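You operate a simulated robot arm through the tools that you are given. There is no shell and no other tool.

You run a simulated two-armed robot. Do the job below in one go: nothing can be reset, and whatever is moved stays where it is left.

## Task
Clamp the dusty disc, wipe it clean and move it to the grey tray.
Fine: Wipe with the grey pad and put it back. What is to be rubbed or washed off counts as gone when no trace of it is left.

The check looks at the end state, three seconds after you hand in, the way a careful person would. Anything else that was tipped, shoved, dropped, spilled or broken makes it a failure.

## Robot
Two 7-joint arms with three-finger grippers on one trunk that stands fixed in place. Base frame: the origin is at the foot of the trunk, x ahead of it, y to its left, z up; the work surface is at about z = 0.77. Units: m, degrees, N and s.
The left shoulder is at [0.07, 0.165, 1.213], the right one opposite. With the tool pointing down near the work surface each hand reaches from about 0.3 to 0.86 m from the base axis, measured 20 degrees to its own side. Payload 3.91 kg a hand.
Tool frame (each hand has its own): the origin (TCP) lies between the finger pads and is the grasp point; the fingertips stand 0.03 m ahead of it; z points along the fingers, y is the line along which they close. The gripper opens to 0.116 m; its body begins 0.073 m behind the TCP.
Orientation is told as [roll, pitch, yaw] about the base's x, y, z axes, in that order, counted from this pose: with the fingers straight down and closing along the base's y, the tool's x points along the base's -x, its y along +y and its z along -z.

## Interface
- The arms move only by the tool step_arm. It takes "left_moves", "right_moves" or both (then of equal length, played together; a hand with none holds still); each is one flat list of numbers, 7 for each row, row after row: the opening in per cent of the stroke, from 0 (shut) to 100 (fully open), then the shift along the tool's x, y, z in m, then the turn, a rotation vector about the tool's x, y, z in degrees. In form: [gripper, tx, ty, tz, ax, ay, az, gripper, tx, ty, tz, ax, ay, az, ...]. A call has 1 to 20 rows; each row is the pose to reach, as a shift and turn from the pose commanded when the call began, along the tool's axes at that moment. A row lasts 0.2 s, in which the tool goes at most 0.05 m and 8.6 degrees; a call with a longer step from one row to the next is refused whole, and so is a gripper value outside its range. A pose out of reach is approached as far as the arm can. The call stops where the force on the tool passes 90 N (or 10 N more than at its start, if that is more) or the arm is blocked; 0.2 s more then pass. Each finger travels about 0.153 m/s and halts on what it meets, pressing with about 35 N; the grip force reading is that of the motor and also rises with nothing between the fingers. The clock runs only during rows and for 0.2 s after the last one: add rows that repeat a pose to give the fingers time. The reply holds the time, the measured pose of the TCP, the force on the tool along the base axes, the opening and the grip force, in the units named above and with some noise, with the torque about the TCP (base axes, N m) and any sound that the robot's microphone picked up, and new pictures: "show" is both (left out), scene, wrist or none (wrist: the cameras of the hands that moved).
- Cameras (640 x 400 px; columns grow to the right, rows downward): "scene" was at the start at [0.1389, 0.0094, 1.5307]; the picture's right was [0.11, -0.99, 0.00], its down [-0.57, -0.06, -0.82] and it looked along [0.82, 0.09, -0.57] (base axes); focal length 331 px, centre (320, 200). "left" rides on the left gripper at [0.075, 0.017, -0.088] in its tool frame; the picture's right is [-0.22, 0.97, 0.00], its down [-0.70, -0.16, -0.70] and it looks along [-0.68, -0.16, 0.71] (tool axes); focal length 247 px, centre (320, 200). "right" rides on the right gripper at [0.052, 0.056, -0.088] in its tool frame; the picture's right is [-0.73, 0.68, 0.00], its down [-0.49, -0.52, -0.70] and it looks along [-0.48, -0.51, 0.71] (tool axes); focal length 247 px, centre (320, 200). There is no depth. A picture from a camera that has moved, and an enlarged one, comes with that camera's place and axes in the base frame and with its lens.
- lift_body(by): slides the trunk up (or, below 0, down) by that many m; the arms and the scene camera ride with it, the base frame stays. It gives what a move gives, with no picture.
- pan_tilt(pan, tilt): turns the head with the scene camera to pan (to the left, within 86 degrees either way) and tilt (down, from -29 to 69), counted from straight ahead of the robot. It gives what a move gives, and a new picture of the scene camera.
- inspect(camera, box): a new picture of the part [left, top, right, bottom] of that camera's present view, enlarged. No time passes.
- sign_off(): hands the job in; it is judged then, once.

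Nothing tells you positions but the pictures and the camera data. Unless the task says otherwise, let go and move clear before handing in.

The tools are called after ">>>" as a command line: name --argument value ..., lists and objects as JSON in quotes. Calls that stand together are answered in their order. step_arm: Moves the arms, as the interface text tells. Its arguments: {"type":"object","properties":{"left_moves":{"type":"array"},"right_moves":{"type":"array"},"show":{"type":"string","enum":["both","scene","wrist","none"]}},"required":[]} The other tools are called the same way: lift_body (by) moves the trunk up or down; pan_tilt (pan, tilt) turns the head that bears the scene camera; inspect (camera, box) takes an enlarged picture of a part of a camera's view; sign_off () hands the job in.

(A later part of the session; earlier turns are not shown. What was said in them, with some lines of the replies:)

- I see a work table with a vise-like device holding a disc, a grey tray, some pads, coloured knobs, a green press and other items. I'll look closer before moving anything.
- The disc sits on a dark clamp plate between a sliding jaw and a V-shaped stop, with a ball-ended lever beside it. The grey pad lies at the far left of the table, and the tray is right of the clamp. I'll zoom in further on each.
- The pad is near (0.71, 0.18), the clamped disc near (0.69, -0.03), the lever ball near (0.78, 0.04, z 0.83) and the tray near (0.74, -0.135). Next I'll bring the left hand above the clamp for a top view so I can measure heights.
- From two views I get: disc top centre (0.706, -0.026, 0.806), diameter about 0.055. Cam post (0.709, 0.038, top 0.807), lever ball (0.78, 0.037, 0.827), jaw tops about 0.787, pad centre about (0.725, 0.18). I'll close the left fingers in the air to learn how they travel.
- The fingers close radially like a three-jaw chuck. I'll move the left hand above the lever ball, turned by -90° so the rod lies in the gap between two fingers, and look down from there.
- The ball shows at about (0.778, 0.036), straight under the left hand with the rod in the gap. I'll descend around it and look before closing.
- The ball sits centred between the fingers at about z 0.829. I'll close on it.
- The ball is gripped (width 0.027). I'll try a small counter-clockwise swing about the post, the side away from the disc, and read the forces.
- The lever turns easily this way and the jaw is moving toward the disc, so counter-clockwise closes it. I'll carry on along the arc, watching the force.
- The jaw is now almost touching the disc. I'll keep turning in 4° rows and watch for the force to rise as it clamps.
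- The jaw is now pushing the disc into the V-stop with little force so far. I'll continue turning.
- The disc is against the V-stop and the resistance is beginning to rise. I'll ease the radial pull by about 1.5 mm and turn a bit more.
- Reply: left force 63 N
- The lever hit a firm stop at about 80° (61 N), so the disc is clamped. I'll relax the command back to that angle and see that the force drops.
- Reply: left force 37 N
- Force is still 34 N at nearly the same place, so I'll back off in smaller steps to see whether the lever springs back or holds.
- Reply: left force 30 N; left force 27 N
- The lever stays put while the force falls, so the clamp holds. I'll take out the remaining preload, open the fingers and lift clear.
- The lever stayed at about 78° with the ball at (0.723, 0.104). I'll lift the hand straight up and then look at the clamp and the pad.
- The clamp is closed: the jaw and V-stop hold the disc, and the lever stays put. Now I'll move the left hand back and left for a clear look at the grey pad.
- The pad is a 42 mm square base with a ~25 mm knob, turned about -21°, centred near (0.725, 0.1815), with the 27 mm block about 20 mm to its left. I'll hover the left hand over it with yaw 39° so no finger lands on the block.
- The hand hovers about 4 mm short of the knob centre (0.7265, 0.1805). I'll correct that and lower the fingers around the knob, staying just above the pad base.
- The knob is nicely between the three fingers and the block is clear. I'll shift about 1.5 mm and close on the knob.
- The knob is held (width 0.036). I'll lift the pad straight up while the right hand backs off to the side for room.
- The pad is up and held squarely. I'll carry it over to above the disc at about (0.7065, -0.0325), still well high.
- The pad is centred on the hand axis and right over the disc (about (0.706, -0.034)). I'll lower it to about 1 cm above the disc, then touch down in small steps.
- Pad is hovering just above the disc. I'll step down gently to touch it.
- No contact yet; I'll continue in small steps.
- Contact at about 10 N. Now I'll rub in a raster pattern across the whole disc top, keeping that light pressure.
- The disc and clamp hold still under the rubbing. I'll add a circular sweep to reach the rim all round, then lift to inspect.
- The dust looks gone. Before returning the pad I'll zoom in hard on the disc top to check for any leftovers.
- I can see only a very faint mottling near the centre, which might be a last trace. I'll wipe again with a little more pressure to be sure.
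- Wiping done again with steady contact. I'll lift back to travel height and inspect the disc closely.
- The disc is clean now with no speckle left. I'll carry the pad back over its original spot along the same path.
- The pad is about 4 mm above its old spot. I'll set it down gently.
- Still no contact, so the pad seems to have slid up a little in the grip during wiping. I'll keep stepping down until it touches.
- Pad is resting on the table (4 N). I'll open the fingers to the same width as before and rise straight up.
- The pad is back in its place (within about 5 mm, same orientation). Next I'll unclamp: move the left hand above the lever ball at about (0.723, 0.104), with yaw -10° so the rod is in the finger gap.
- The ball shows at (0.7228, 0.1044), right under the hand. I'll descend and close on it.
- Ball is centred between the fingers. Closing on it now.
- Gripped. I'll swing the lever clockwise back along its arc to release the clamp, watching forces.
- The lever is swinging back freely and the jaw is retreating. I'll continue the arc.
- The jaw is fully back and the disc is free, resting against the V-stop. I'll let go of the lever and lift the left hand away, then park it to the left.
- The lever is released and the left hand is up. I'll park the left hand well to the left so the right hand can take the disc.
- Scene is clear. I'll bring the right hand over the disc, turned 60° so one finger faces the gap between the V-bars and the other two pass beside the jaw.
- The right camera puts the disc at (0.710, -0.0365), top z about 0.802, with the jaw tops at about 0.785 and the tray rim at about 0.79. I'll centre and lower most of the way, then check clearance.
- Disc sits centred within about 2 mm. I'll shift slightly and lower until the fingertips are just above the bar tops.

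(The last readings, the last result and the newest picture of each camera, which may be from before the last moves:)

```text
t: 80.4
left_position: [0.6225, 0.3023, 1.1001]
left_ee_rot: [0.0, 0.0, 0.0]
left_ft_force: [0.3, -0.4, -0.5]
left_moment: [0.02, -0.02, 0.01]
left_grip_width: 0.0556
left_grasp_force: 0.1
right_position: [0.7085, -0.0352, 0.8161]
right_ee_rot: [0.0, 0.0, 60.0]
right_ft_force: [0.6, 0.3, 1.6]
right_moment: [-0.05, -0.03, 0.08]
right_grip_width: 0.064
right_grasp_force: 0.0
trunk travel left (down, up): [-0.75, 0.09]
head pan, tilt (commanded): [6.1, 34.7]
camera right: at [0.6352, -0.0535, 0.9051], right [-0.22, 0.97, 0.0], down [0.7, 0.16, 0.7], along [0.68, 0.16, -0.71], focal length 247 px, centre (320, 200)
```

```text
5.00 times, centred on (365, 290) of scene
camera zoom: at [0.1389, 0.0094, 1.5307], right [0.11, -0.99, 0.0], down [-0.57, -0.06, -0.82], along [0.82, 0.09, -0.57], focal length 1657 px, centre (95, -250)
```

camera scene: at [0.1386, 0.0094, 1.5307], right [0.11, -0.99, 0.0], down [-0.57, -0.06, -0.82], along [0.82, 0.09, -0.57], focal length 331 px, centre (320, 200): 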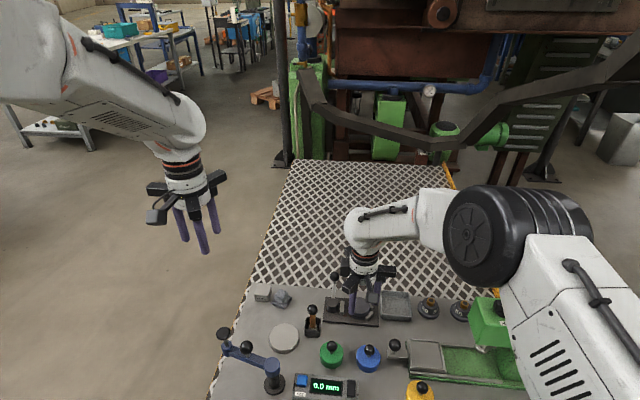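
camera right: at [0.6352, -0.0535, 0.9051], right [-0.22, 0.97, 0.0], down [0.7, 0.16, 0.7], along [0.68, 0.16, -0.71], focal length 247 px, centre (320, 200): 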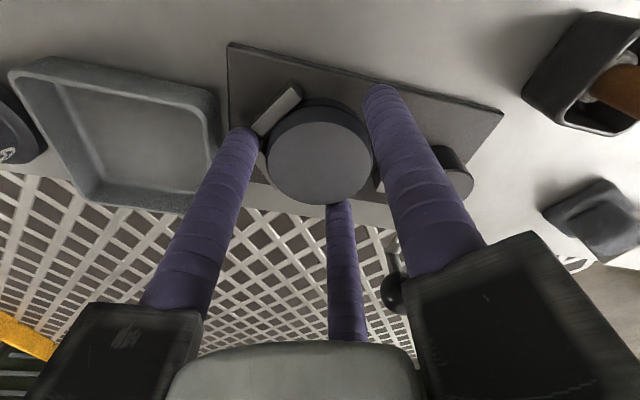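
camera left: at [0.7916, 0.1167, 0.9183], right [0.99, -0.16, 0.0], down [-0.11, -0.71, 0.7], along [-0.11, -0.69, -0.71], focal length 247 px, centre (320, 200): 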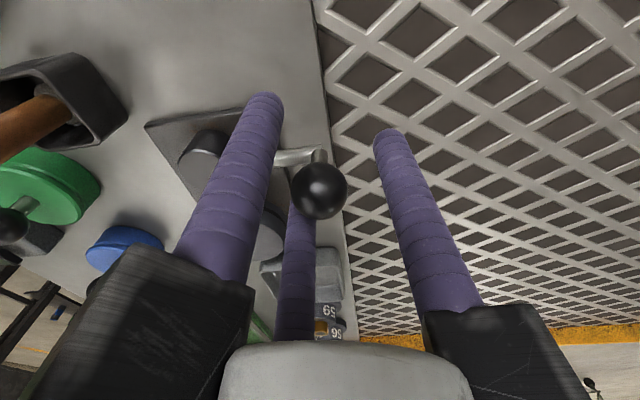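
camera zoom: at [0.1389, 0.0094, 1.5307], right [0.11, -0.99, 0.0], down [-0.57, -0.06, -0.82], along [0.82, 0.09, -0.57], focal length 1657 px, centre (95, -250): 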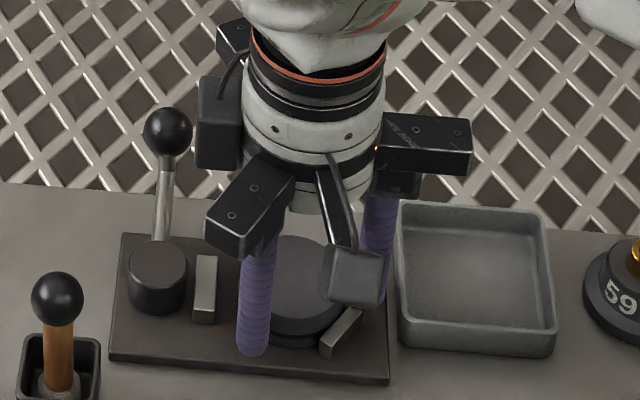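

The three fingers surround the disc with the tips just above the bars. I'll close on it gently.

>>> step_arm --right_moves '[52, 0.0005, 0.001, 0, 0, 0, 0, 49, 0.0005, 0.001, 0, 0, 0, 0, 46, 0.0005, 0.001, 0, 0, 0, 0, 40, 0.0005, 0.001, 0, 0, 0, 0, 30, 0.0005, 0.001, 0, 0, 0, 0, 15, 0.0005, 0.001, 0, 0, 0, 0, 0, 0.0005, 0.001, 0, 0, 0, 0, 0, 0.0005, 0.001, 0, 0, 0, 0]' --show "wrist"

>>> inspect --camera "right" --box '[200, 60, 440, 260]'

>>> inspect --camera "scene" --box '[310, 250, 420, 330]'

```text
t: 82.2
left_position: [0.6209, 0.3018, 1.1018]
left_ee_rot: [0.0, 0.1, 0.0]
left_ft_force: [0.1, -0.2, 0.6]
left_moment: [0.0, 0.01, 0.01]
left_grip_width: 0.0558
left_grasp_force: 0.1
right_position: [0.7094, -0.0363, 0.8174]
right_ee_rot: [-0.2, -0.1, 59.8]
right_ft_force: [20.0, -4.3, 16.7]
right_moment: [-0.7, -0.37, 0.67]
right_grip_width: 0.0552
right_grasp_force: 34.8
trunk travel left (down, up): [-0.75, 0.09]
head pan, tilt (commanded): [6.1, 34.7]
camera right: at [0.6355, -0.0536, 0.9067], right [-0.22, 0.97, 0.0], down [0.69, 0.16, 0.7], along [0.68, 0.16, -0.71], focal length 247 px, centre (320, 200)
```

right: 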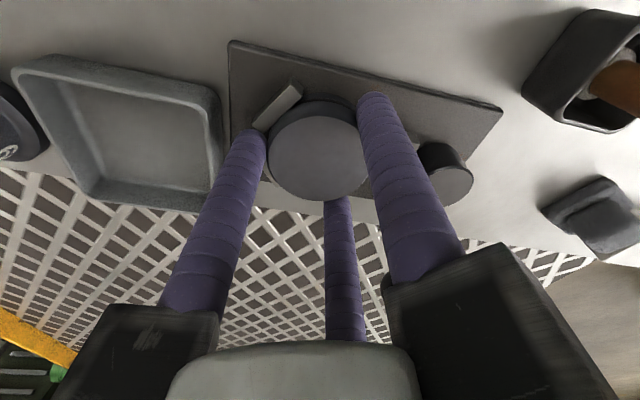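

```text
2.00 times, centred on (320, 160) of right
camera zoom: at [0.6355, -0.0536, 0.9067], right [-0.22, 0.97, 0.0], down [0.69, 0.16, 0.7], along [0.68, 0.16, -0.71], focal length 494 px, centre (320, 280)
```

zoom: 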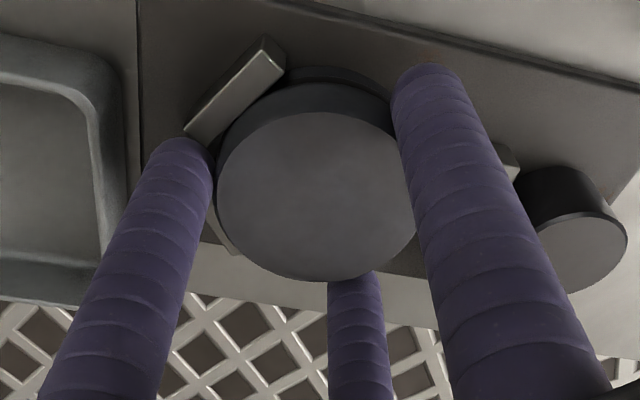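

```text
5.00 times, centred on (365, 290) of scene
camera zoom: at [0.1394, 0.0092, 1.5308], right [0.11, -0.99, 0.0], down [-0.57, -0.06, -0.82], along [0.82, 0.09, -0.57], focal length 1657 px, centre (95, -250)
```

zoom: 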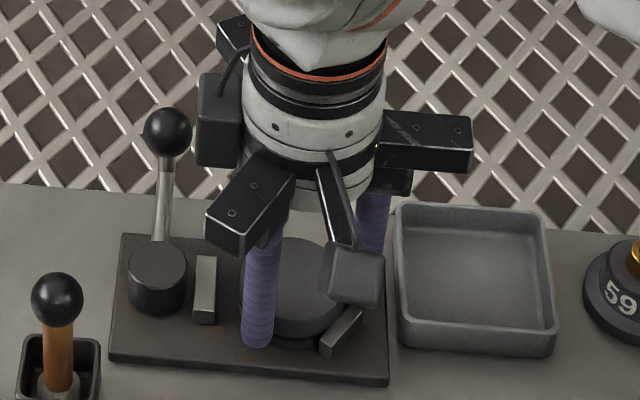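

Disc gripped (width 0.055). There's some side contact force, probably one finger leaning on a V-bar, so I'll lift slowly and watch.

>>> step_arm --right_moves '[0, 0, 0, -0.002, 0, 0, 0, 0, 0, 0, -0.005, 0, 0, 0, 0, 0, 0, -0.008, 0, 0, 0]' --show "wrist"

>>> inspect --camera "scene" --box '[310, 250, 420, 330]'

```text
t: 83.0
left_position: [0.6201, 0.3036, 1.1002]
left_ee_rot: [-0.1, 0.0, 0.0]
left_ft_force: [0.4, -0.4, -0.1]
left_moment: [0.0, -0.02, 0.0]
left_grip_width: 0.0559
left_grasp_force: 0.1
right_position: [0.702, -0.0301, 0.8209]
right_ee_rot: [0.5, 0.4, 60.2]
right_ft_force: [1.1, 5.7, -0.6]
right_moment: [0.37, -0.13, -0.01]
right_grip_width: 0.0554
right_grasp_force: 34.8
trunk travel left (down, up): [-0.75, 0.09]
head pan, tilt (commanded): [6.1, 34.7]
camera right: at [0.6295, -0.0484, 0.9095], right [-0.22, 0.97, 0.0], down [0.7, 0.16, 0.69], along [0.67, 0.16, -0.72], focal length 247 px, centre (320, 200)
```

right: 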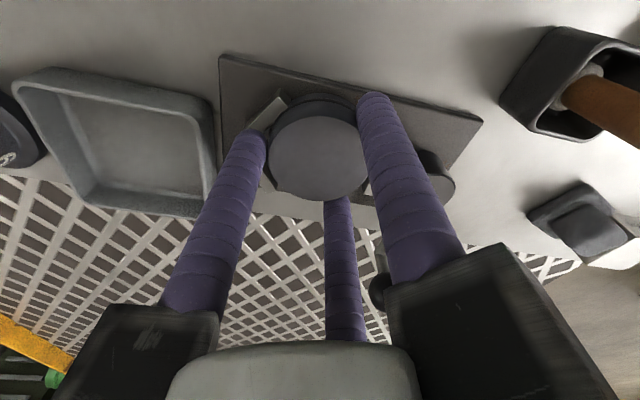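

```text
5.00 times, centred on (365, 290) of scene
camera zoom: at [0.1384, 0.0112, 1.5304], right [0.11, -0.99, 0.0], down [-0.57, -0.06, -0.82], along [0.82, 0.09, -0.57], focal length 1657 px, centre (95, -250)
```

zoom: 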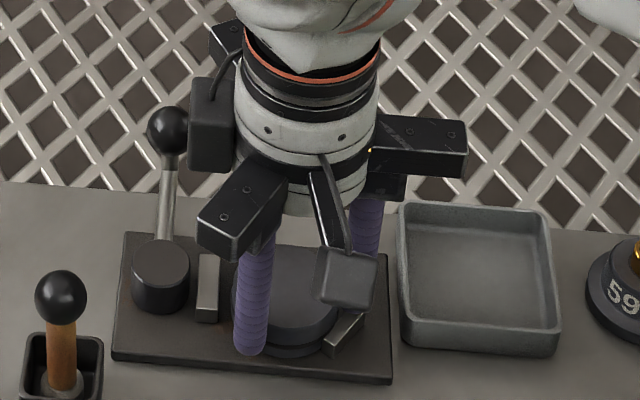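

The hand shifted about 7 mm sideways as it came free; I'll look closely before going on.

>>> inspect --camera "right" --box '[210, 60, 410, 220]'

>>> inspect --camera "scene" --box '[345, 290, 395, 325]'

```text
2.50 times, centred on (310, 140) of right
camera zoom: at [0.6295, -0.0484, 0.9095], right [-0.22, 0.97, 0.0], down [0.7, 0.16, 0.69], along [0.67, 0.16, -0.72], focal length 617 px, centre (345, 350)
```

zoom: 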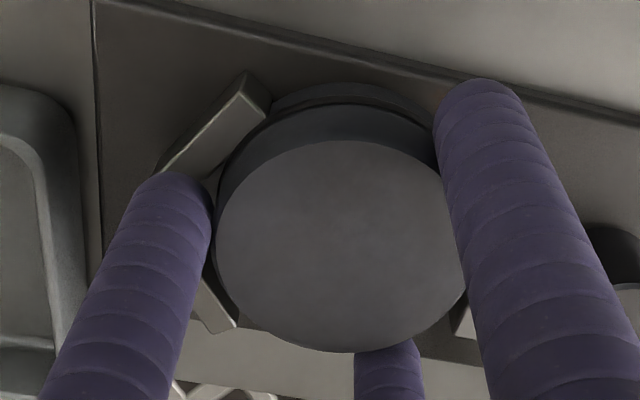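

```text
11.43 times, centred on (370, 308) of scene
camera zoom: at [0.1384, 0.0112, 1.5304], right [0.11, -0.99, 0.0], down [-0.57, -0.06, -0.82], along [0.82, 0.09, -0.57], focal length 3788 px, centre (-251, -1029)
```

zoom: 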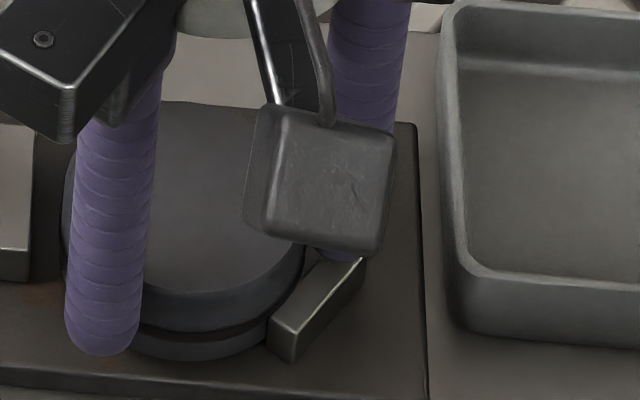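

The disc and hand moved together; the disc stays held. I'll let it settle for a moment and read the pose.

>>> step_arm --right_moves '[0, 0, 0, 0, 0, 0, 0, 0, 0, 0, 0, 0, 0, 0, 0, 0, 0, 0, 0, 0, 0]' --show "wrist"

>>> inspect --camera "scene" --box '[335, 280, 395, 325]'

```text
t: 83.8
left_position: [0.6213, 0.3013, 1.1003]
left_ee_rot: [-0.1, 0.0, -0.1]
left_ft_force: [0.5, 0.3, 0.1]
left_moment: [0.04, 0.01, 0.03]
left_grip_width: 0.0554
left_grasp_force: 0.1
right_position: [0.7072, -0.0333, 0.8223]
right_ee_rot: [0.1, 0.1, 59.9]
right_ft_force: [-0.4, 1.1, -4.1]
right_moment: [0.07, -0.01, -0.03]
right_grip_width: 0.0551
right_grasp_force: 35.2
trunk travel left (down, up): [-0.75, 0.09]
head pan, tilt (commanded): [6.1, 34.7]
camera right: at [0.6337, -0.0518, 0.912], right [-0.22, 0.97, 0.0], down [0.7, 0.16, 0.7], along [0.68, 0.16, -0.72], focal length 247 px, centre (320, 200)
```

right: 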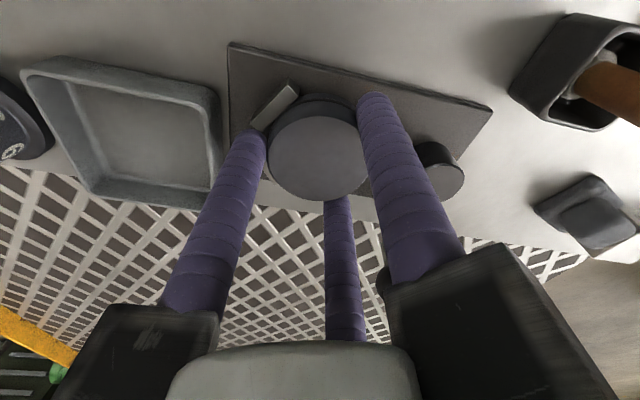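

```text
8.89 times, centred on (365, 302) of scene
camera zoom: at [0.1397, 0.0094, 1.5306], right [0.11, -0.99, 0.0], down [-0.57, -0.06, -0.82], along [0.82, 0.09, -0.57], focal length 2946 px, centre (-80, -711)
```

zoom: 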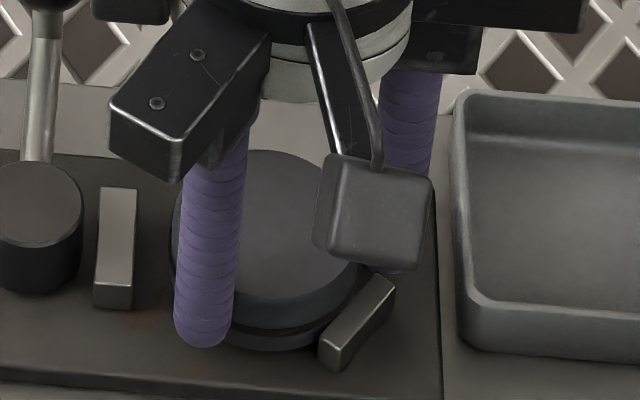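

It now carries about 4 N of weight, so the disc is off the plate. I'll lift straight up to travel height.

>>> step_arm --right_moves '[0, 0, 0, -0.01, 0, 0, 0, 0, 0, 0, -0.025, 0, 0, 0, 0, 0, 0, -0.045, 0, 0, 0, 0, 0, 0, -0.065, 0, 0, 0, 0, 0, 0, -0.08, 0, 0, 0, 0, 0, 0, -0.08, 0, 0, 0]' --show "both"

>>> inspect --camera "scene" --box '[310, 230, 430, 330]'

>>> inspect --camera "right" --box '[120, 20, 420, 220]'

```text
t: 85.2
left_position: [0.6224, 0.3025, 1.102]
left_ee_rot: [0.1, 0.1, 0.0]
left_ft_force: [-0.1, -0.2, 0.2]
left_moment: [-0.02, 0.03, 0.0]
left_grip_width: 0.0556
left_grasp_force: 0.0
right_position: [0.7075, -0.0335, 0.9055]
right_ee_rot: [-0.1, 0.0, 60.1]
right_ft_force: [-0.3, 0.0, -4.4]
right_moment: [0.02, 0.04, 0.02]
right_grip_width: 0.055
right_grasp_force: 34.9
trunk travel left (down, up): [-0.75, 0.09]
head pan, tilt (commanded): [6.1, 34.7]
camera scene: at [0.1398, 0.0094, 1.5306], right [0.11, -0.99, 0.0], down [-0.57, -0.06, -0.82], along [0.82, 0.09, -0.57], focal length 331 px, centre (320, 200)
camera right: at [0.6346, -0.0512, 0.9941], right [-0.22, 0.97, 0.0], down [0.7, 0.16, 0.7], along [0.68, 0.16, -0.71], focal length 247 px, centre (320, 200)
```

scene: 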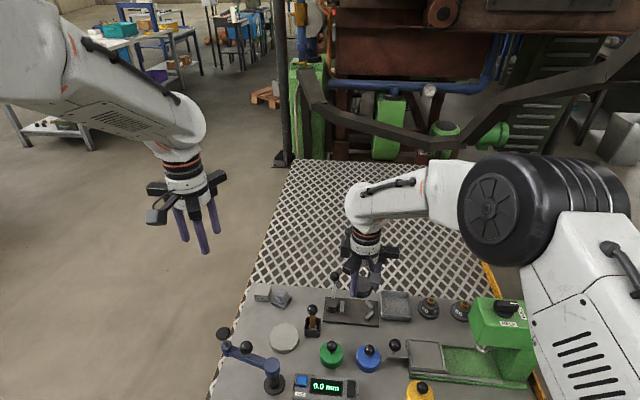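
right: 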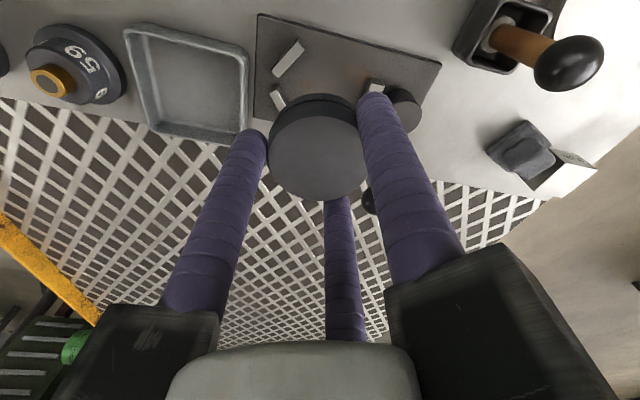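

```text
4.00 times, centred on (370, 280) of scene
camera zoom: at [0.1398, 0.0094, 1.5306], right [0.11, -0.99, 0.0], down [-0.57, -0.06, -0.82], along [0.82, 0.09, -0.57], focal length 1326 px, centre (120, -120)
```

zoom: 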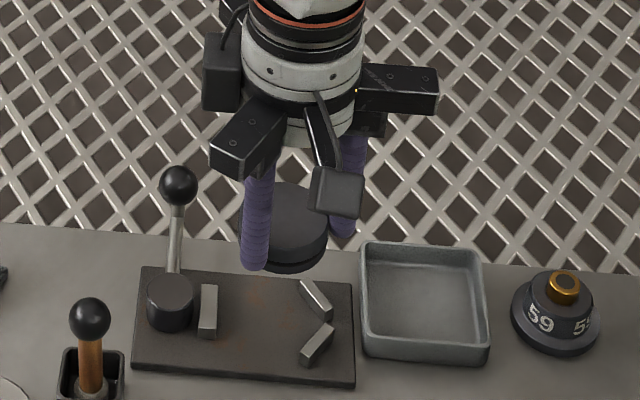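

```text
2.00 times, centred on (270, 120) of right
camera zoom: at [0.6346, -0.0512, 0.9941], right [-0.22, 0.97, 0.0], down [0.7, 0.16, 0.7], along [0.68, 0.16, -0.71], focal length 494 px, centre (420, 360)
```

zoom: 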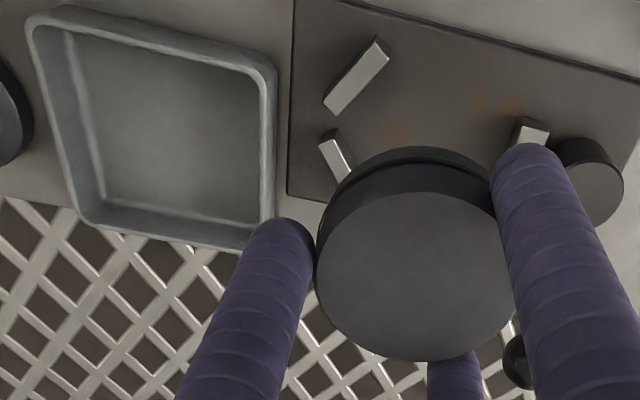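

The disc is held level and lifted whole. The tray centre comes out near (0.736, -0.1355). I'll carry the disc over it at this height, turning the hand back to yaw 0 so no finger points at the 59 weight.

>>> step_arm --right_moves '[0, 0.0093, -0.0095, 0, 0, 0, 7.5, 0, 0.0185, -0.0189, 0, 0, 0, 15, 0, 0.0278, -0.0284, 0, 0, 0, 22.5, 0, 0.0371, -0.0379, 0, 0, 0, 30, 0, 0.0463, -0.0473, 0, 0, 0, 37.5, 0, 0.0556, -0.0568, 0, 0, 0, 45, 0, 0.0648, -0.0662, 0, 0, 0, 52.5, 0, 0.0741, -0.0757, 0, 0, 0, 60, 0, 0.0741, -0.0757, 0, 0, 0, 60, 0, 0.0741, -0.0757, 0, 0, 0, 60]' --show "both"

>>> inspect --camera "scene" --box '[340, 230, 460, 330]'

>>> inspect --camera "right" --box '[180, 40, 440, 240]'

```text
t: 87.4
left_position: [0.6217, 0.3001, 1.1011]
left_ee_rot: [0.0, 0.0, 0.0]
left_ft_force: [0.7, 0.4, 0.0]
left_moment: [-0.03, 0.01, 0.01]
left_grip_width: 0.0555
left_grasp_force: 0.1
right_position: [0.7365, -0.1361, 0.9044]
right_ee_rot: [0.0, -0.1, -0.1]
right_ft_force: [-0.7, -0.4, -4.7]
right_moment: [0.02, -0.01, 0.0]
right_grip_width: 0.0551
right_grasp_force: 35.1
trunk travel left (down, up): [-0.75, 0.09]
head pan, tilt (commanded): [6.1, 34.7]
camera scene: at [0.1396, 0.0093, 1.5306], right [0.11, -0.99, 0.0], down [-0.57, -0.06, -0.82], along [0.82, 0.09, -0.57], focal length 331 px, centre (320, 200)
camera right: at [0.6855, -0.08, 0.9929], right [0.73, 0.68, 0.0], down [0.49, -0.52, 0.7], along [0.48, -0.51, -0.71], focal length 247 px, centre (320, 200)
```

scene: 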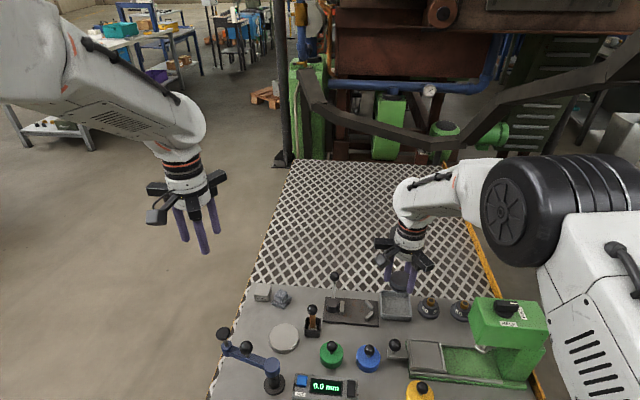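
right: 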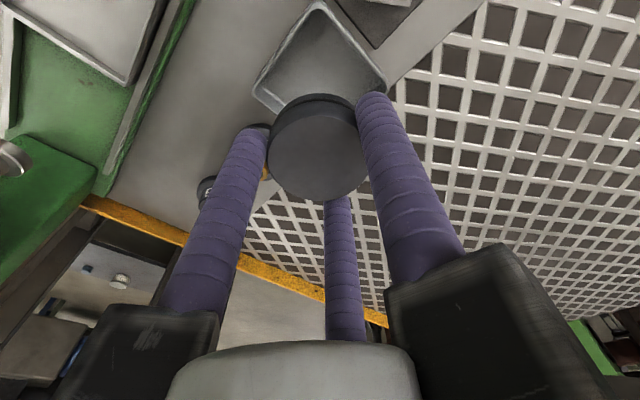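

```text
4.00 times, centred on (400, 280) of scene
camera zoom: at [0.1396, 0.0093, 1.5306], right [0.11, -0.99, 0.0], down [-0.57, -0.06, -0.82], along [0.82, 0.09, -0.57], focal length 1326 px, centre (0, -120)
```

zoom: 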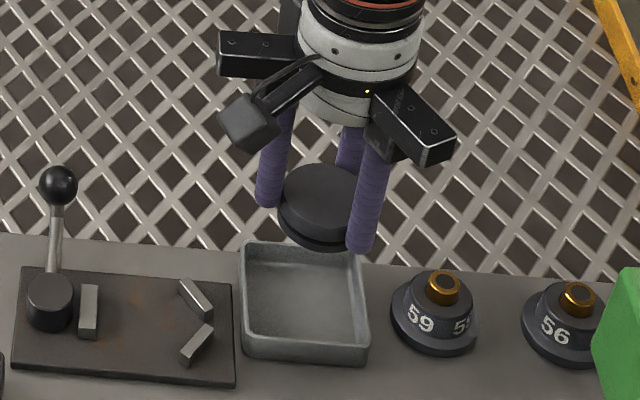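

```text
2.00 times, centred on (310, 140) of right
camera zoom: at [0.6855, -0.08, 0.9929], right [0.73, 0.68, 0.0], down [0.49, -0.52, 0.7], along [0.48, -0.51, -0.71], focal length 494 px, centre (340, 320)
```

zoom: 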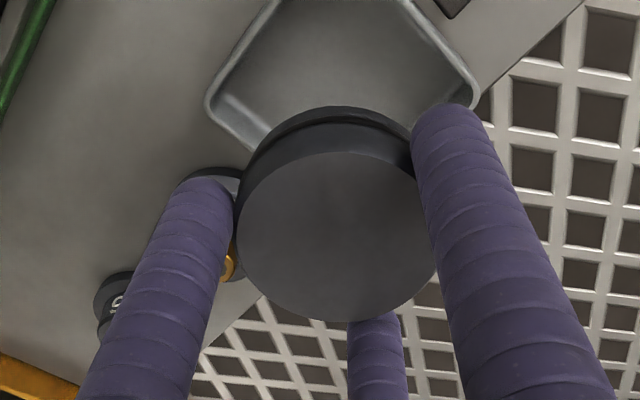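

The disc is right over the tray, whose centre I now put at (0.737, -0.134). I'll shift 2 mm and lower it to just inside the rim, then check.

>>> step_arm --right_moves '[0, 0, 0.002, 0.025, 0, 0, 0, 0, 0, 0.002, 0.045, 0, 0, 0, 0, 0, 0.002, 0.06, 0, 0, 0, 0, 0, 0.002, 0.07, 0, 0, 0, 0, 0, 0.002, 0.074, 0, 0, 0, 0, 0, 0.002, 0.074, 0, 0, 0]' --show "both"

>>> inspect --camera "scene" --box '[350, 250, 450, 330]'

>>> inspect --camera "right" --box '[180, 40, 440, 240]'

```text
t: 88.8
left_position: [0.6221, 0.3017, 1.0998]
left_ee_rot: [0.0, 0.0, 0.0]
left_ft_force: [-0.2, 0.2, -0.1]
left_moment: [0.04, 0.02, 0.03]
left_grip_width: 0.056
left_grasp_force: 0.1
right_position: [0.7348, -0.136, 0.8306]
right_ee_rot: [0.1, 0.0, 0.0]
right_ft_force: [0.2, -1.1, -5.6]
right_moment: [0.0, -0.01, -0.03]
right_grip_width: 0.0551
right_grasp_force: 35.2
trunk travel left (down, up): [-0.75, 0.09]
head pan, tilt (commanded): [6.1, 34.7]
camera scene: at [0.1396, 0.0093, 1.5306], right [0.11, -0.99, 0.0], down [-0.57, -0.06, -0.82], along [0.82, 0.09, -0.57], focal length 331 px, centre (320, 200)
camera right: at [0.6848, -0.0807, 0.9192], right [0.73, 0.68, 0.0], down [0.49, -0.52, 0.7], along [0.48, -0.51, -0.71], focal length 247 px, centre (320, 200)
```

scene: 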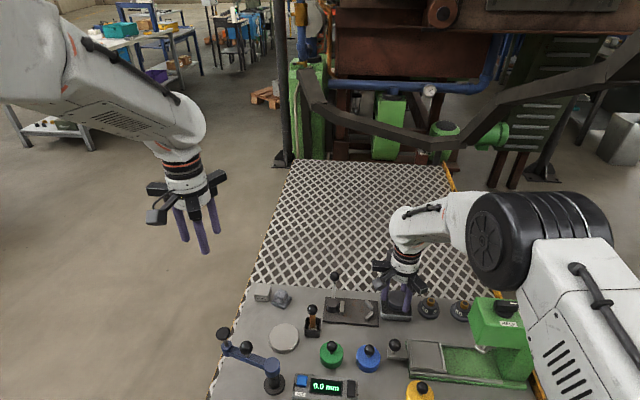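
right: 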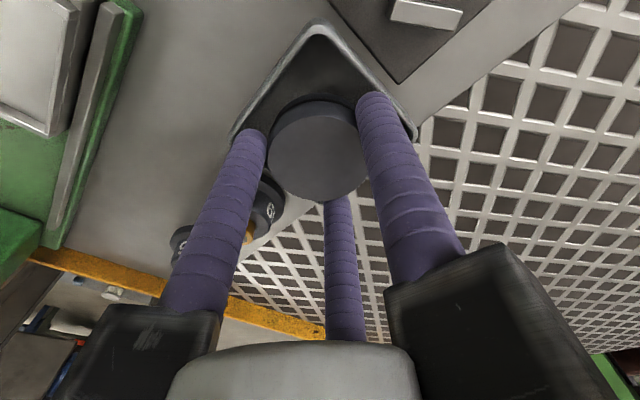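

```text
5.00 times, centred on (400, 290) of scene
camera zoom: at [0.1396, 0.0093, 1.5306], right [0.11, -0.99, 0.0], down [-0.57, -0.06, -0.82], along [0.82, 0.09, -0.57], focal length 1657 px, centre (-80, -250)
```

zoom: 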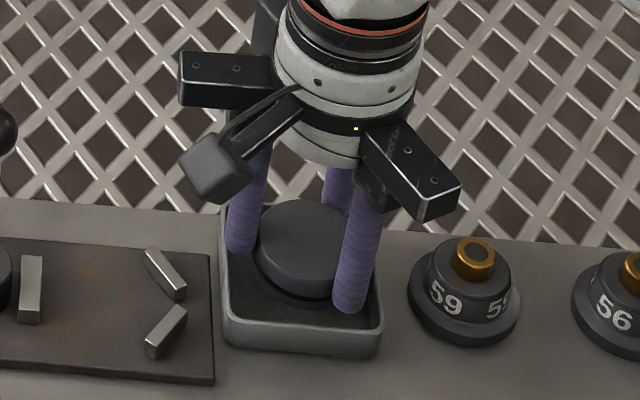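

```text
2.00 times, centred on (310, 140) of right
camera zoom: at [0.6848, -0.0807, 0.9192], right [0.73, 0.68, 0.0], down [0.49, -0.52, 0.7], along [0.48, -0.51, -0.71], focal length 494 px, centre (340, 320)
```

zoom: 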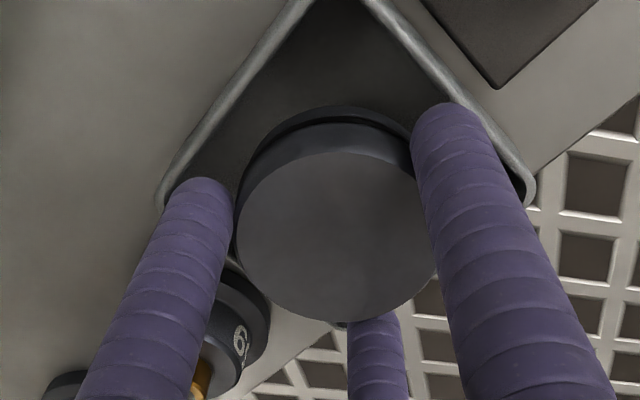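

Alignment with the tray is within 2 mm and nothing touches yet. I'll lower in small steps until the fingertips nearly reach the rim, watching the force.

>>> step_arm --right_moves '[0, -0.001, 0.001, 0.002, 0, 0, 0, 0, -0.001, 0.001, 0.004, 0, 0, 0, 0, -0.001, 0.001, 0.006, 0, 0, 0, 0, -0.001, 0.001, 0.006, 0, 0, 0]' --show "none"

>>> step_arm --right_moves '[0, 0, 0, 0.001, 0, 0, 0, 0, 0, 0, 0.002, 0, 0, 0, 0, 0, 0, 0.002, 0, 0, 0]' --show "wrist"

>>> inspect --camera "scene" --box '[360, 270, 430, 325]'

```text
t: 89.8
left_position: [0.6215, 0.3007, 1.0999]
left_ee_rot: [0.0, 0.0, 0.0]
left_ft_force: [-0.1, -0.3, 1.0]
left_moment: [0.03, 0.0, -0.01]
left_grip_width: 0.0555
left_grasp_force: 0.1
right_position: [0.7356, -0.1339, 0.8251]
right_ee_rot: [0.0, 0.0, -0.1]
right_ft_force: [-0.1, -0.8, -4.2]
right_moment: [-0.03, 0.0, 0.02]
right_grip_width: 0.0551
right_grasp_force: 35.2
trunk travel left (down, up): [-0.75, 0.09]
head pan, tilt (commanded): [6.1, 34.7]
```

```text
t: 90.6
left_position: [0.6198, 0.3019, 1.101]
left_ee_rot: [-0.1, 0.1, 0.0]
left_ft_force: [-1.1, 0.2, 0.8]
left_moment: [0.01, -0.03, -0.02]
left_grip_width: 0.0558
left_grasp_force: 0.0
right_position: [0.7355, -0.1341, 0.8236]
right_ee_rot: [0.0, -0.1, 0.0]
right_ft_force: [-1.6, -1.0, 5.2]
right_moment: [0.36, 0.07, 0.08]
right_grip_width: 0.0551
right_grasp_force: 35.3
trunk travel left (down, up): [-0.75, 0.09]
head pan, tilt (commanded): [6.1, 34.7]
camera right: at [0.6849, -0.0782, 0.912], right [0.73, 0.68, 0.0], down [0.48, -0.52, 0.7], along [0.48, -0.51, -0.71], focal length 247 px, centre (320, 200)
```

right: 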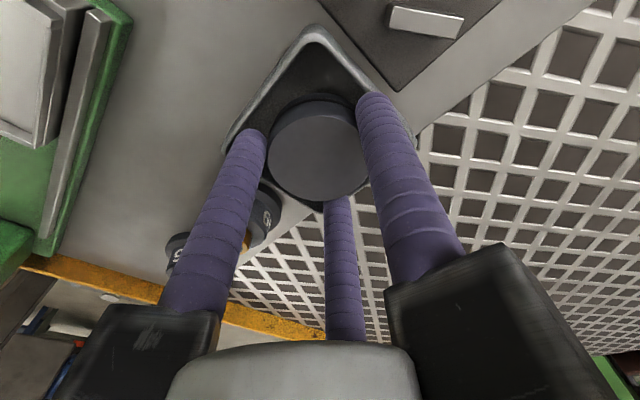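

```text
7.27 times, centred on (395, 298) of scene
camera zoom: at [0.1378, 0.0094, 1.5309], right [0.11, -0.99, 0.0], down [-0.57, -0.06, -0.82], along [0.82, 0.09, -0.57], focal length 2410 px, centre (-226, -509)
```

zoom: 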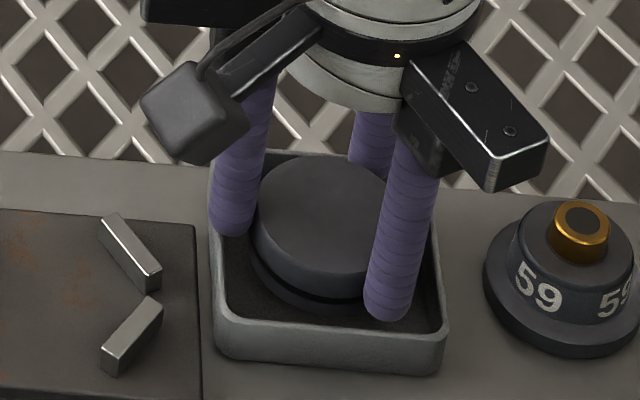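

One fingertip just touched the tray's left rim (its tip is at about 0.794), with the disc hanging inside the tray a few millimetres above the floor. I'll raise 1 mm and open just enough to let the disc settle in.

>>> step_arm --right_moves '[0, -0.001, 0, -0.001, 0, 0, 0, 0, -0.001, 0, -0.001, 0, 0, 0, 45, -0.001, 0, -0.001, 0, 0, 0, 53, -0.001, 0, -0.001, 0, 0, 0, 53, -0.001, 0, -0.001, 0, 0, 0, 53, -0.001, 0, -0.001, 0, 0, 0]' --show "wrist"

>>> inspect --camera "scene" --box '[360, 270, 430, 325]'

>>> inspect --camera "right" --box '[200, 10, 440, 210]'

```text
t: 92.0
left_position: [0.6203, 0.3011, 1.1018]
left_ee_rot: [0.0, 0.1, 0.0]
left_ft_force: [0.2, -0.5, -0.1]
left_moment: [0.0, 0.0, -0.01]
left_grip_width: 0.0557
left_grasp_force: 0.1
right_position: [0.7346, -0.1328, 0.8231]
right_ee_rot: [-0.1, -0.1, -0.1]
right_ft_force: [0.0, -2.2, 7.1]
right_moment: [0.18, 0.0, -0.03]
right_grip_width: 0.0599
right_grasp_force: 0.1
trunk travel left (down, up): [-0.75, 0.09]
head pan, tilt (commanded): [6.1, 34.7]
camera right: at [0.6853, -0.0784, 0.9121], right [0.73, 0.68, 0.0], down [0.48, -0.52, 0.7], along [0.48, -0.51, -0.71], focal length 247 px, centre (320, 200)
```

right: 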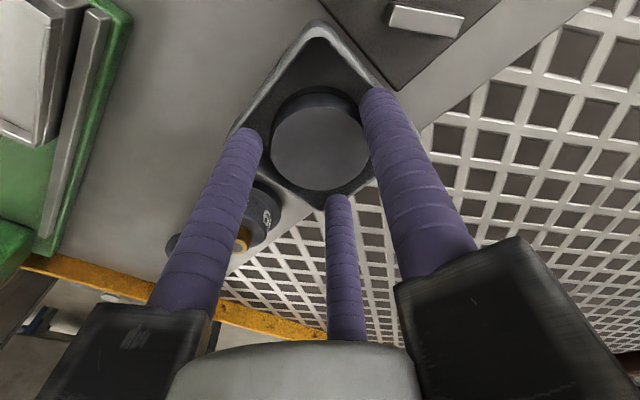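

```text
7.27 times, centred on (395, 298) of scene
camera zoom: at [0.138, 0.0091, 1.5308], right [0.11, -0.99, 0.0], down [-0.57, -0.06, -0.82], along [0.82, 0.09, -0.57], focal length 2410 px, centre (-226, -509)
```

zoom: 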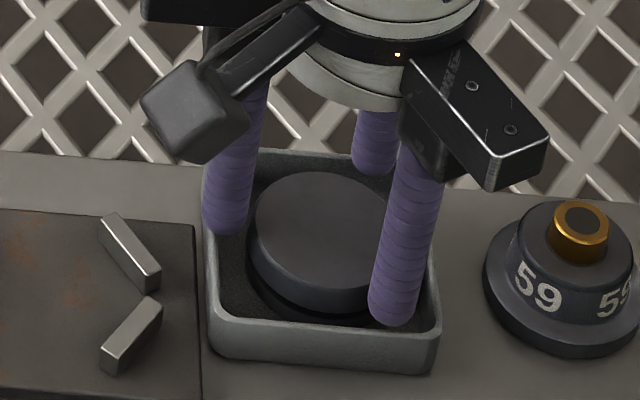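

```text
2.00 times, centred on (320, 110) of right
camera zoom: at [0.6853, -0.0784, 0.9121], right [0.73, 0.68, 0.0], down [0.48, -0.52, 0.7], along [0.48, -0.51, -0.71], focal length 494 px, centre (320, 380)
```

zoom: 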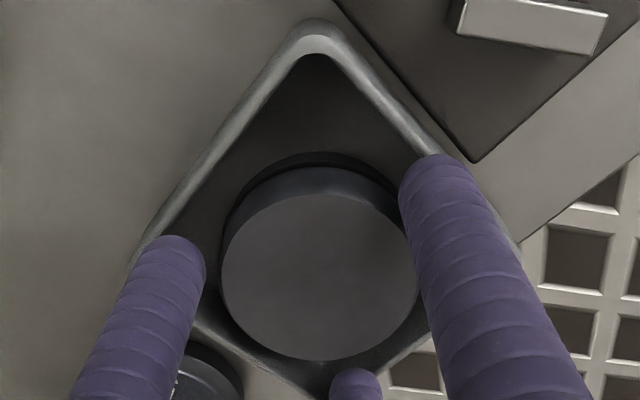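

The disc has settled flat in the tray. One finger still rests on the rim, so I'll raise the hand straight up.

>>> step_arm --right_moves '[53, 0, -0.001, -0.004, 0, 0, 0, 53, 0, -0.001, -0.012, 0, 0, 0, 53, 0, -0.001, -0.03, 0, 0, 0, 53, 0, -0.001, -0.07, 0, 0, 0, 53, 0, -0.001, -0.12, 0, 0, 0, 53, 0, -0.001, -0.16, 0, 0, 0, 53, 0, -0.001, -0.16, 0, 0, 0]' --show "both"

>>> inspect --camera "scene" --box '[360, 270, 430, 325]'

>>> inspect --camera "right" --box '[240, 0, 420, 150]'

```text
t: 93.6
left_position: [0.6217, 0.3015, 1.1018]
left_ee_rot: [0.0, -0.1, 0.0]
left_ft_force: [0.6, -0.3, 0.4]
left_moment: [0.01, -0.02, 0.01]
left_grip_width: 0.0557
left_grasp_force: 0.0
right_position: [0.7401, -0.1337, 0.9853]
right_ee_rot: [0.0, 0.1, 0.0]
right_ft_force: [0.2, -0.1, -0.7]
right_moment: [0.02, -0.01, -0.01]
right_grip_width: 0.0613
right_grasp_force: 0.0
trunk travel left (down, up): [-0.75, 0.09]
head pan, tilt (commanded): [6.1, 34.7]
camera scene: at [0.1395, 0.0093, 1.5306], right [0.11, -0.99, 0.0], down [-0.57, -0.06, -0.82], along [0.82, 0.09, -0.57], focal length 331 px, centre (320, 200)
camera right: at [0.69, -0.0785, 1.0736], right [0.73, 0.68, 0.0], down [0.49, -0.52, 0.7], along [0.48, -0.51, -0.71], focal length 247 px, centre (320, 200)
```

scene: 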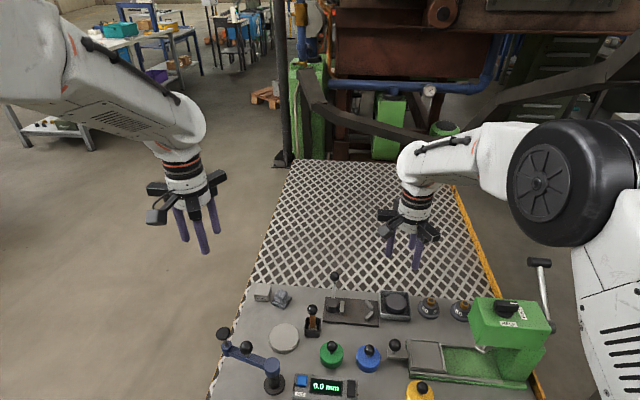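
right: 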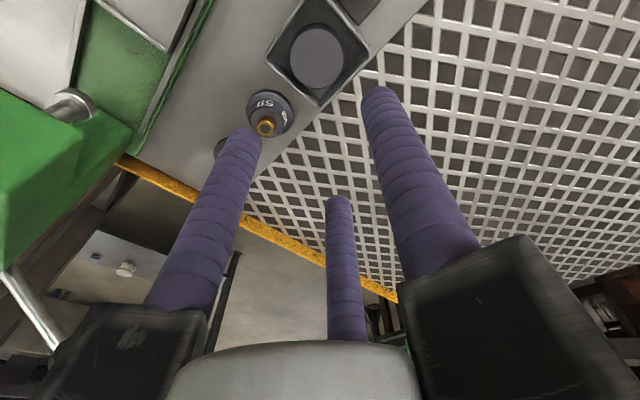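

```text
7.27 times, centred on (395, 298) of scene
camera zoom: at [0.1395, 0.0093, 1.5306], right [0.11, -0.99, 0.0], down [-0.57, -0.06, -0.82], along [0.82, 0.09, -0.57], focal length 2410 px, centre (-226, -509)
```

zoom: 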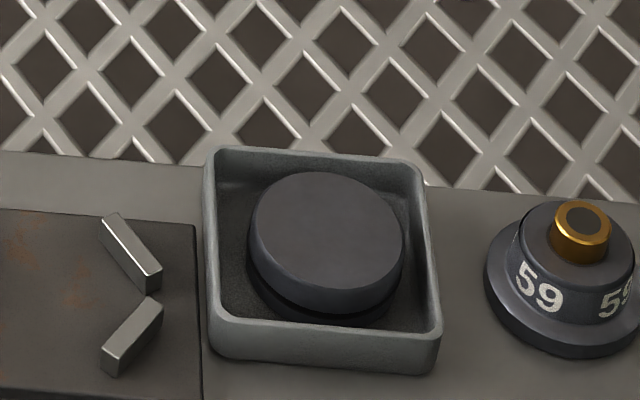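

```text
2.67 times, centred on (330, 75) of right
camera zoom: at [0.69, -0.0785, 1.0736], right [0.73, 0.68, 0.0], down [0.49, -0.52, 0.7], along [0.48, -0.51, -0.71], focal length 659 px, centre (293, 533)
```

zoom: 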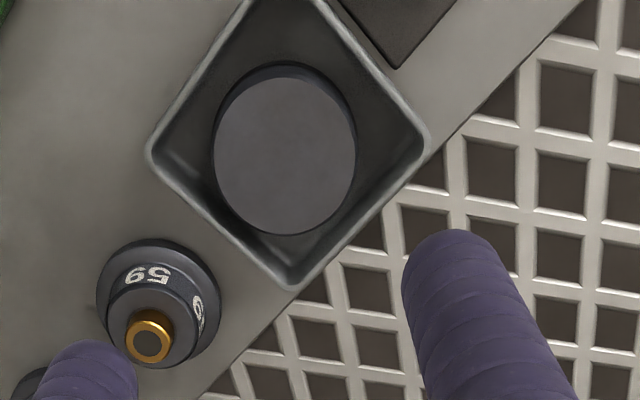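

The disc sits flat in the tray. I'll move the right hand clear, back toward its start, and then check everything once more.

>>> step_arm --right_moves '[53, 0.024, -0.0216, -0.0218, 0, 0, 0, 53, 0.048, -0.0432, -0.0436, 0, 0, 0, 53, 0.072, -0.0648, -0.0654, 0, 0, 0, 53, 0.096, -0.0864, -0.0872, 0, 0, 0, 53, 0.12, -0.108, -0.109, 0, 0, 0, 53, 0.12, -0.108, -0.109, 0, 0, 0]' --show "scene"

>>> inspect --camera "scene" --box '[380, 288, 412, 318]'

>>> inspect --camera "scene" --box '[220, 260, 400, 372]'

>>> inspect --camera "scene" --box '[370, 260, 560, 400]'

```text
t: 95.0
left_position: [0.6226, 0.3028, 1.1005]
left_ee_rot: [0.0, 0.2, 0.0]
left_ft_force: [0.4, 1.1, 0.3]
left_moment: [-0.04, 0.01, 0.03]
left_grip_width: 0.0555
left_grasp_force: 0.1
right_position: [0.6195, -0.2417, 1.0914]
right_ee_rot: [0.0, 0.1, 0.0]
right_ft_force: [-0.2, -0.2, 0.7]
right_moment: [-0.01, 0.01, 0.02]
right_grip_width: 0.0615
right_grasp_force: 0.1
trunk travel left (down, up): [-0.75, 0.09]
head pan, tilt (commanded): [6.1, 34.7]
camera scene: at [0.1403, 0.0101, 1.5305], right [0.11, -0.99, 0.0], down [-0.57, -0.06, -0.82], along [0.82, 0.09, -0.57], focal length 331 px, centre (320, 200)
```

scene: 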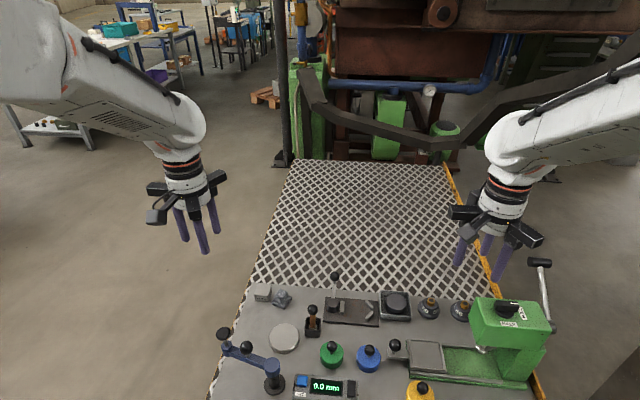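

```text
13.33 times, centred on (396, 303) of scene
camera zoom: at [0.1403, 0.0101, 1.5305], right [0.11, -0.99, 0.0], down [-0.57, -0.06, -0.82], along [0.82, 0.09, -0.57], focal length 4419 px, centre (-693, -1173)
```

zoom: 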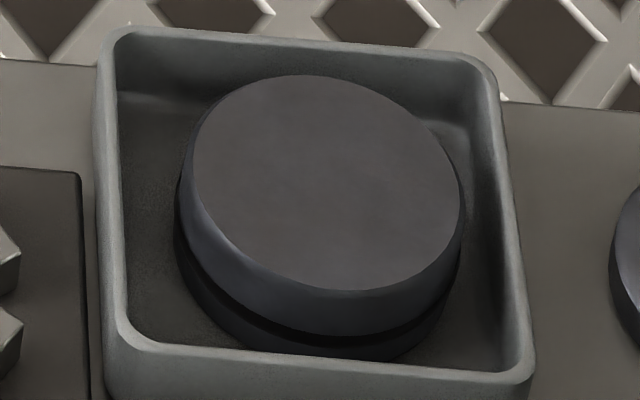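

```text
3.56 times, centred on (310, 316) of scene
camera zoom: at [0.1403, 0.0101, 1.5305], right [0.11, -0.99, 0.0], down [-0.57, -0.06, -0.82], along [0.82, 0.09, -0.57], focal length 1178 px, centre (356, -212)
```

zoom: 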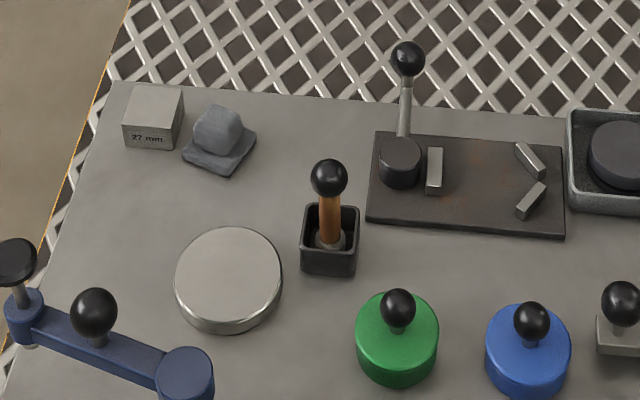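

```text
2.86 times, centred on (465, 330) of scene
camera zoom: at [0.1403, 0.0101, 1.5305], right [0.11, -0.99, 0.0], down [-0.57, -0.06, -0.82], along [0.82, 0.09, -0.57], focal length 947 px, centre (-94, -171)
```

zoom: 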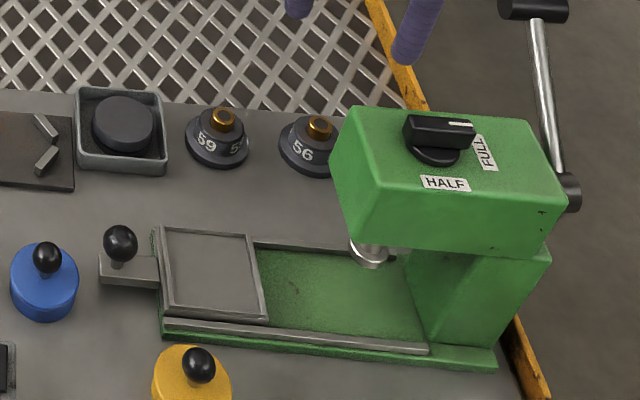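

The disc is clean and lies flat in the grey tray, and the pad is back within about 5 mm of its original spot. The tray moved about 2 mm when the fingers opened; the clamp lever is back at its open position and nothing else looks disturbed. Both hands are empty and clear, so I'm handing in.

>>> sign_off

```text
The job is handed in.
```

The job is handed in: the disc was clamped, wiped clean with the grey pad and moved to the grey tray, where it lies flat. In the last close-up I saw no dust left on it.

- **Pad:** it is back on its spot in the same orientation, but about 5 mm closer to the robot than where it started.
- **Tray:** it shifted about 2 mm because a fingertip rested on its rim as I released the disc. The disc dropped a few millimetres onto the tray floor.
- **Clamp:** the lever is back at about its original open position.
- **Everything else:** nothing else looks tipped, moved or spilled. Both hands are empty and clear of the table.
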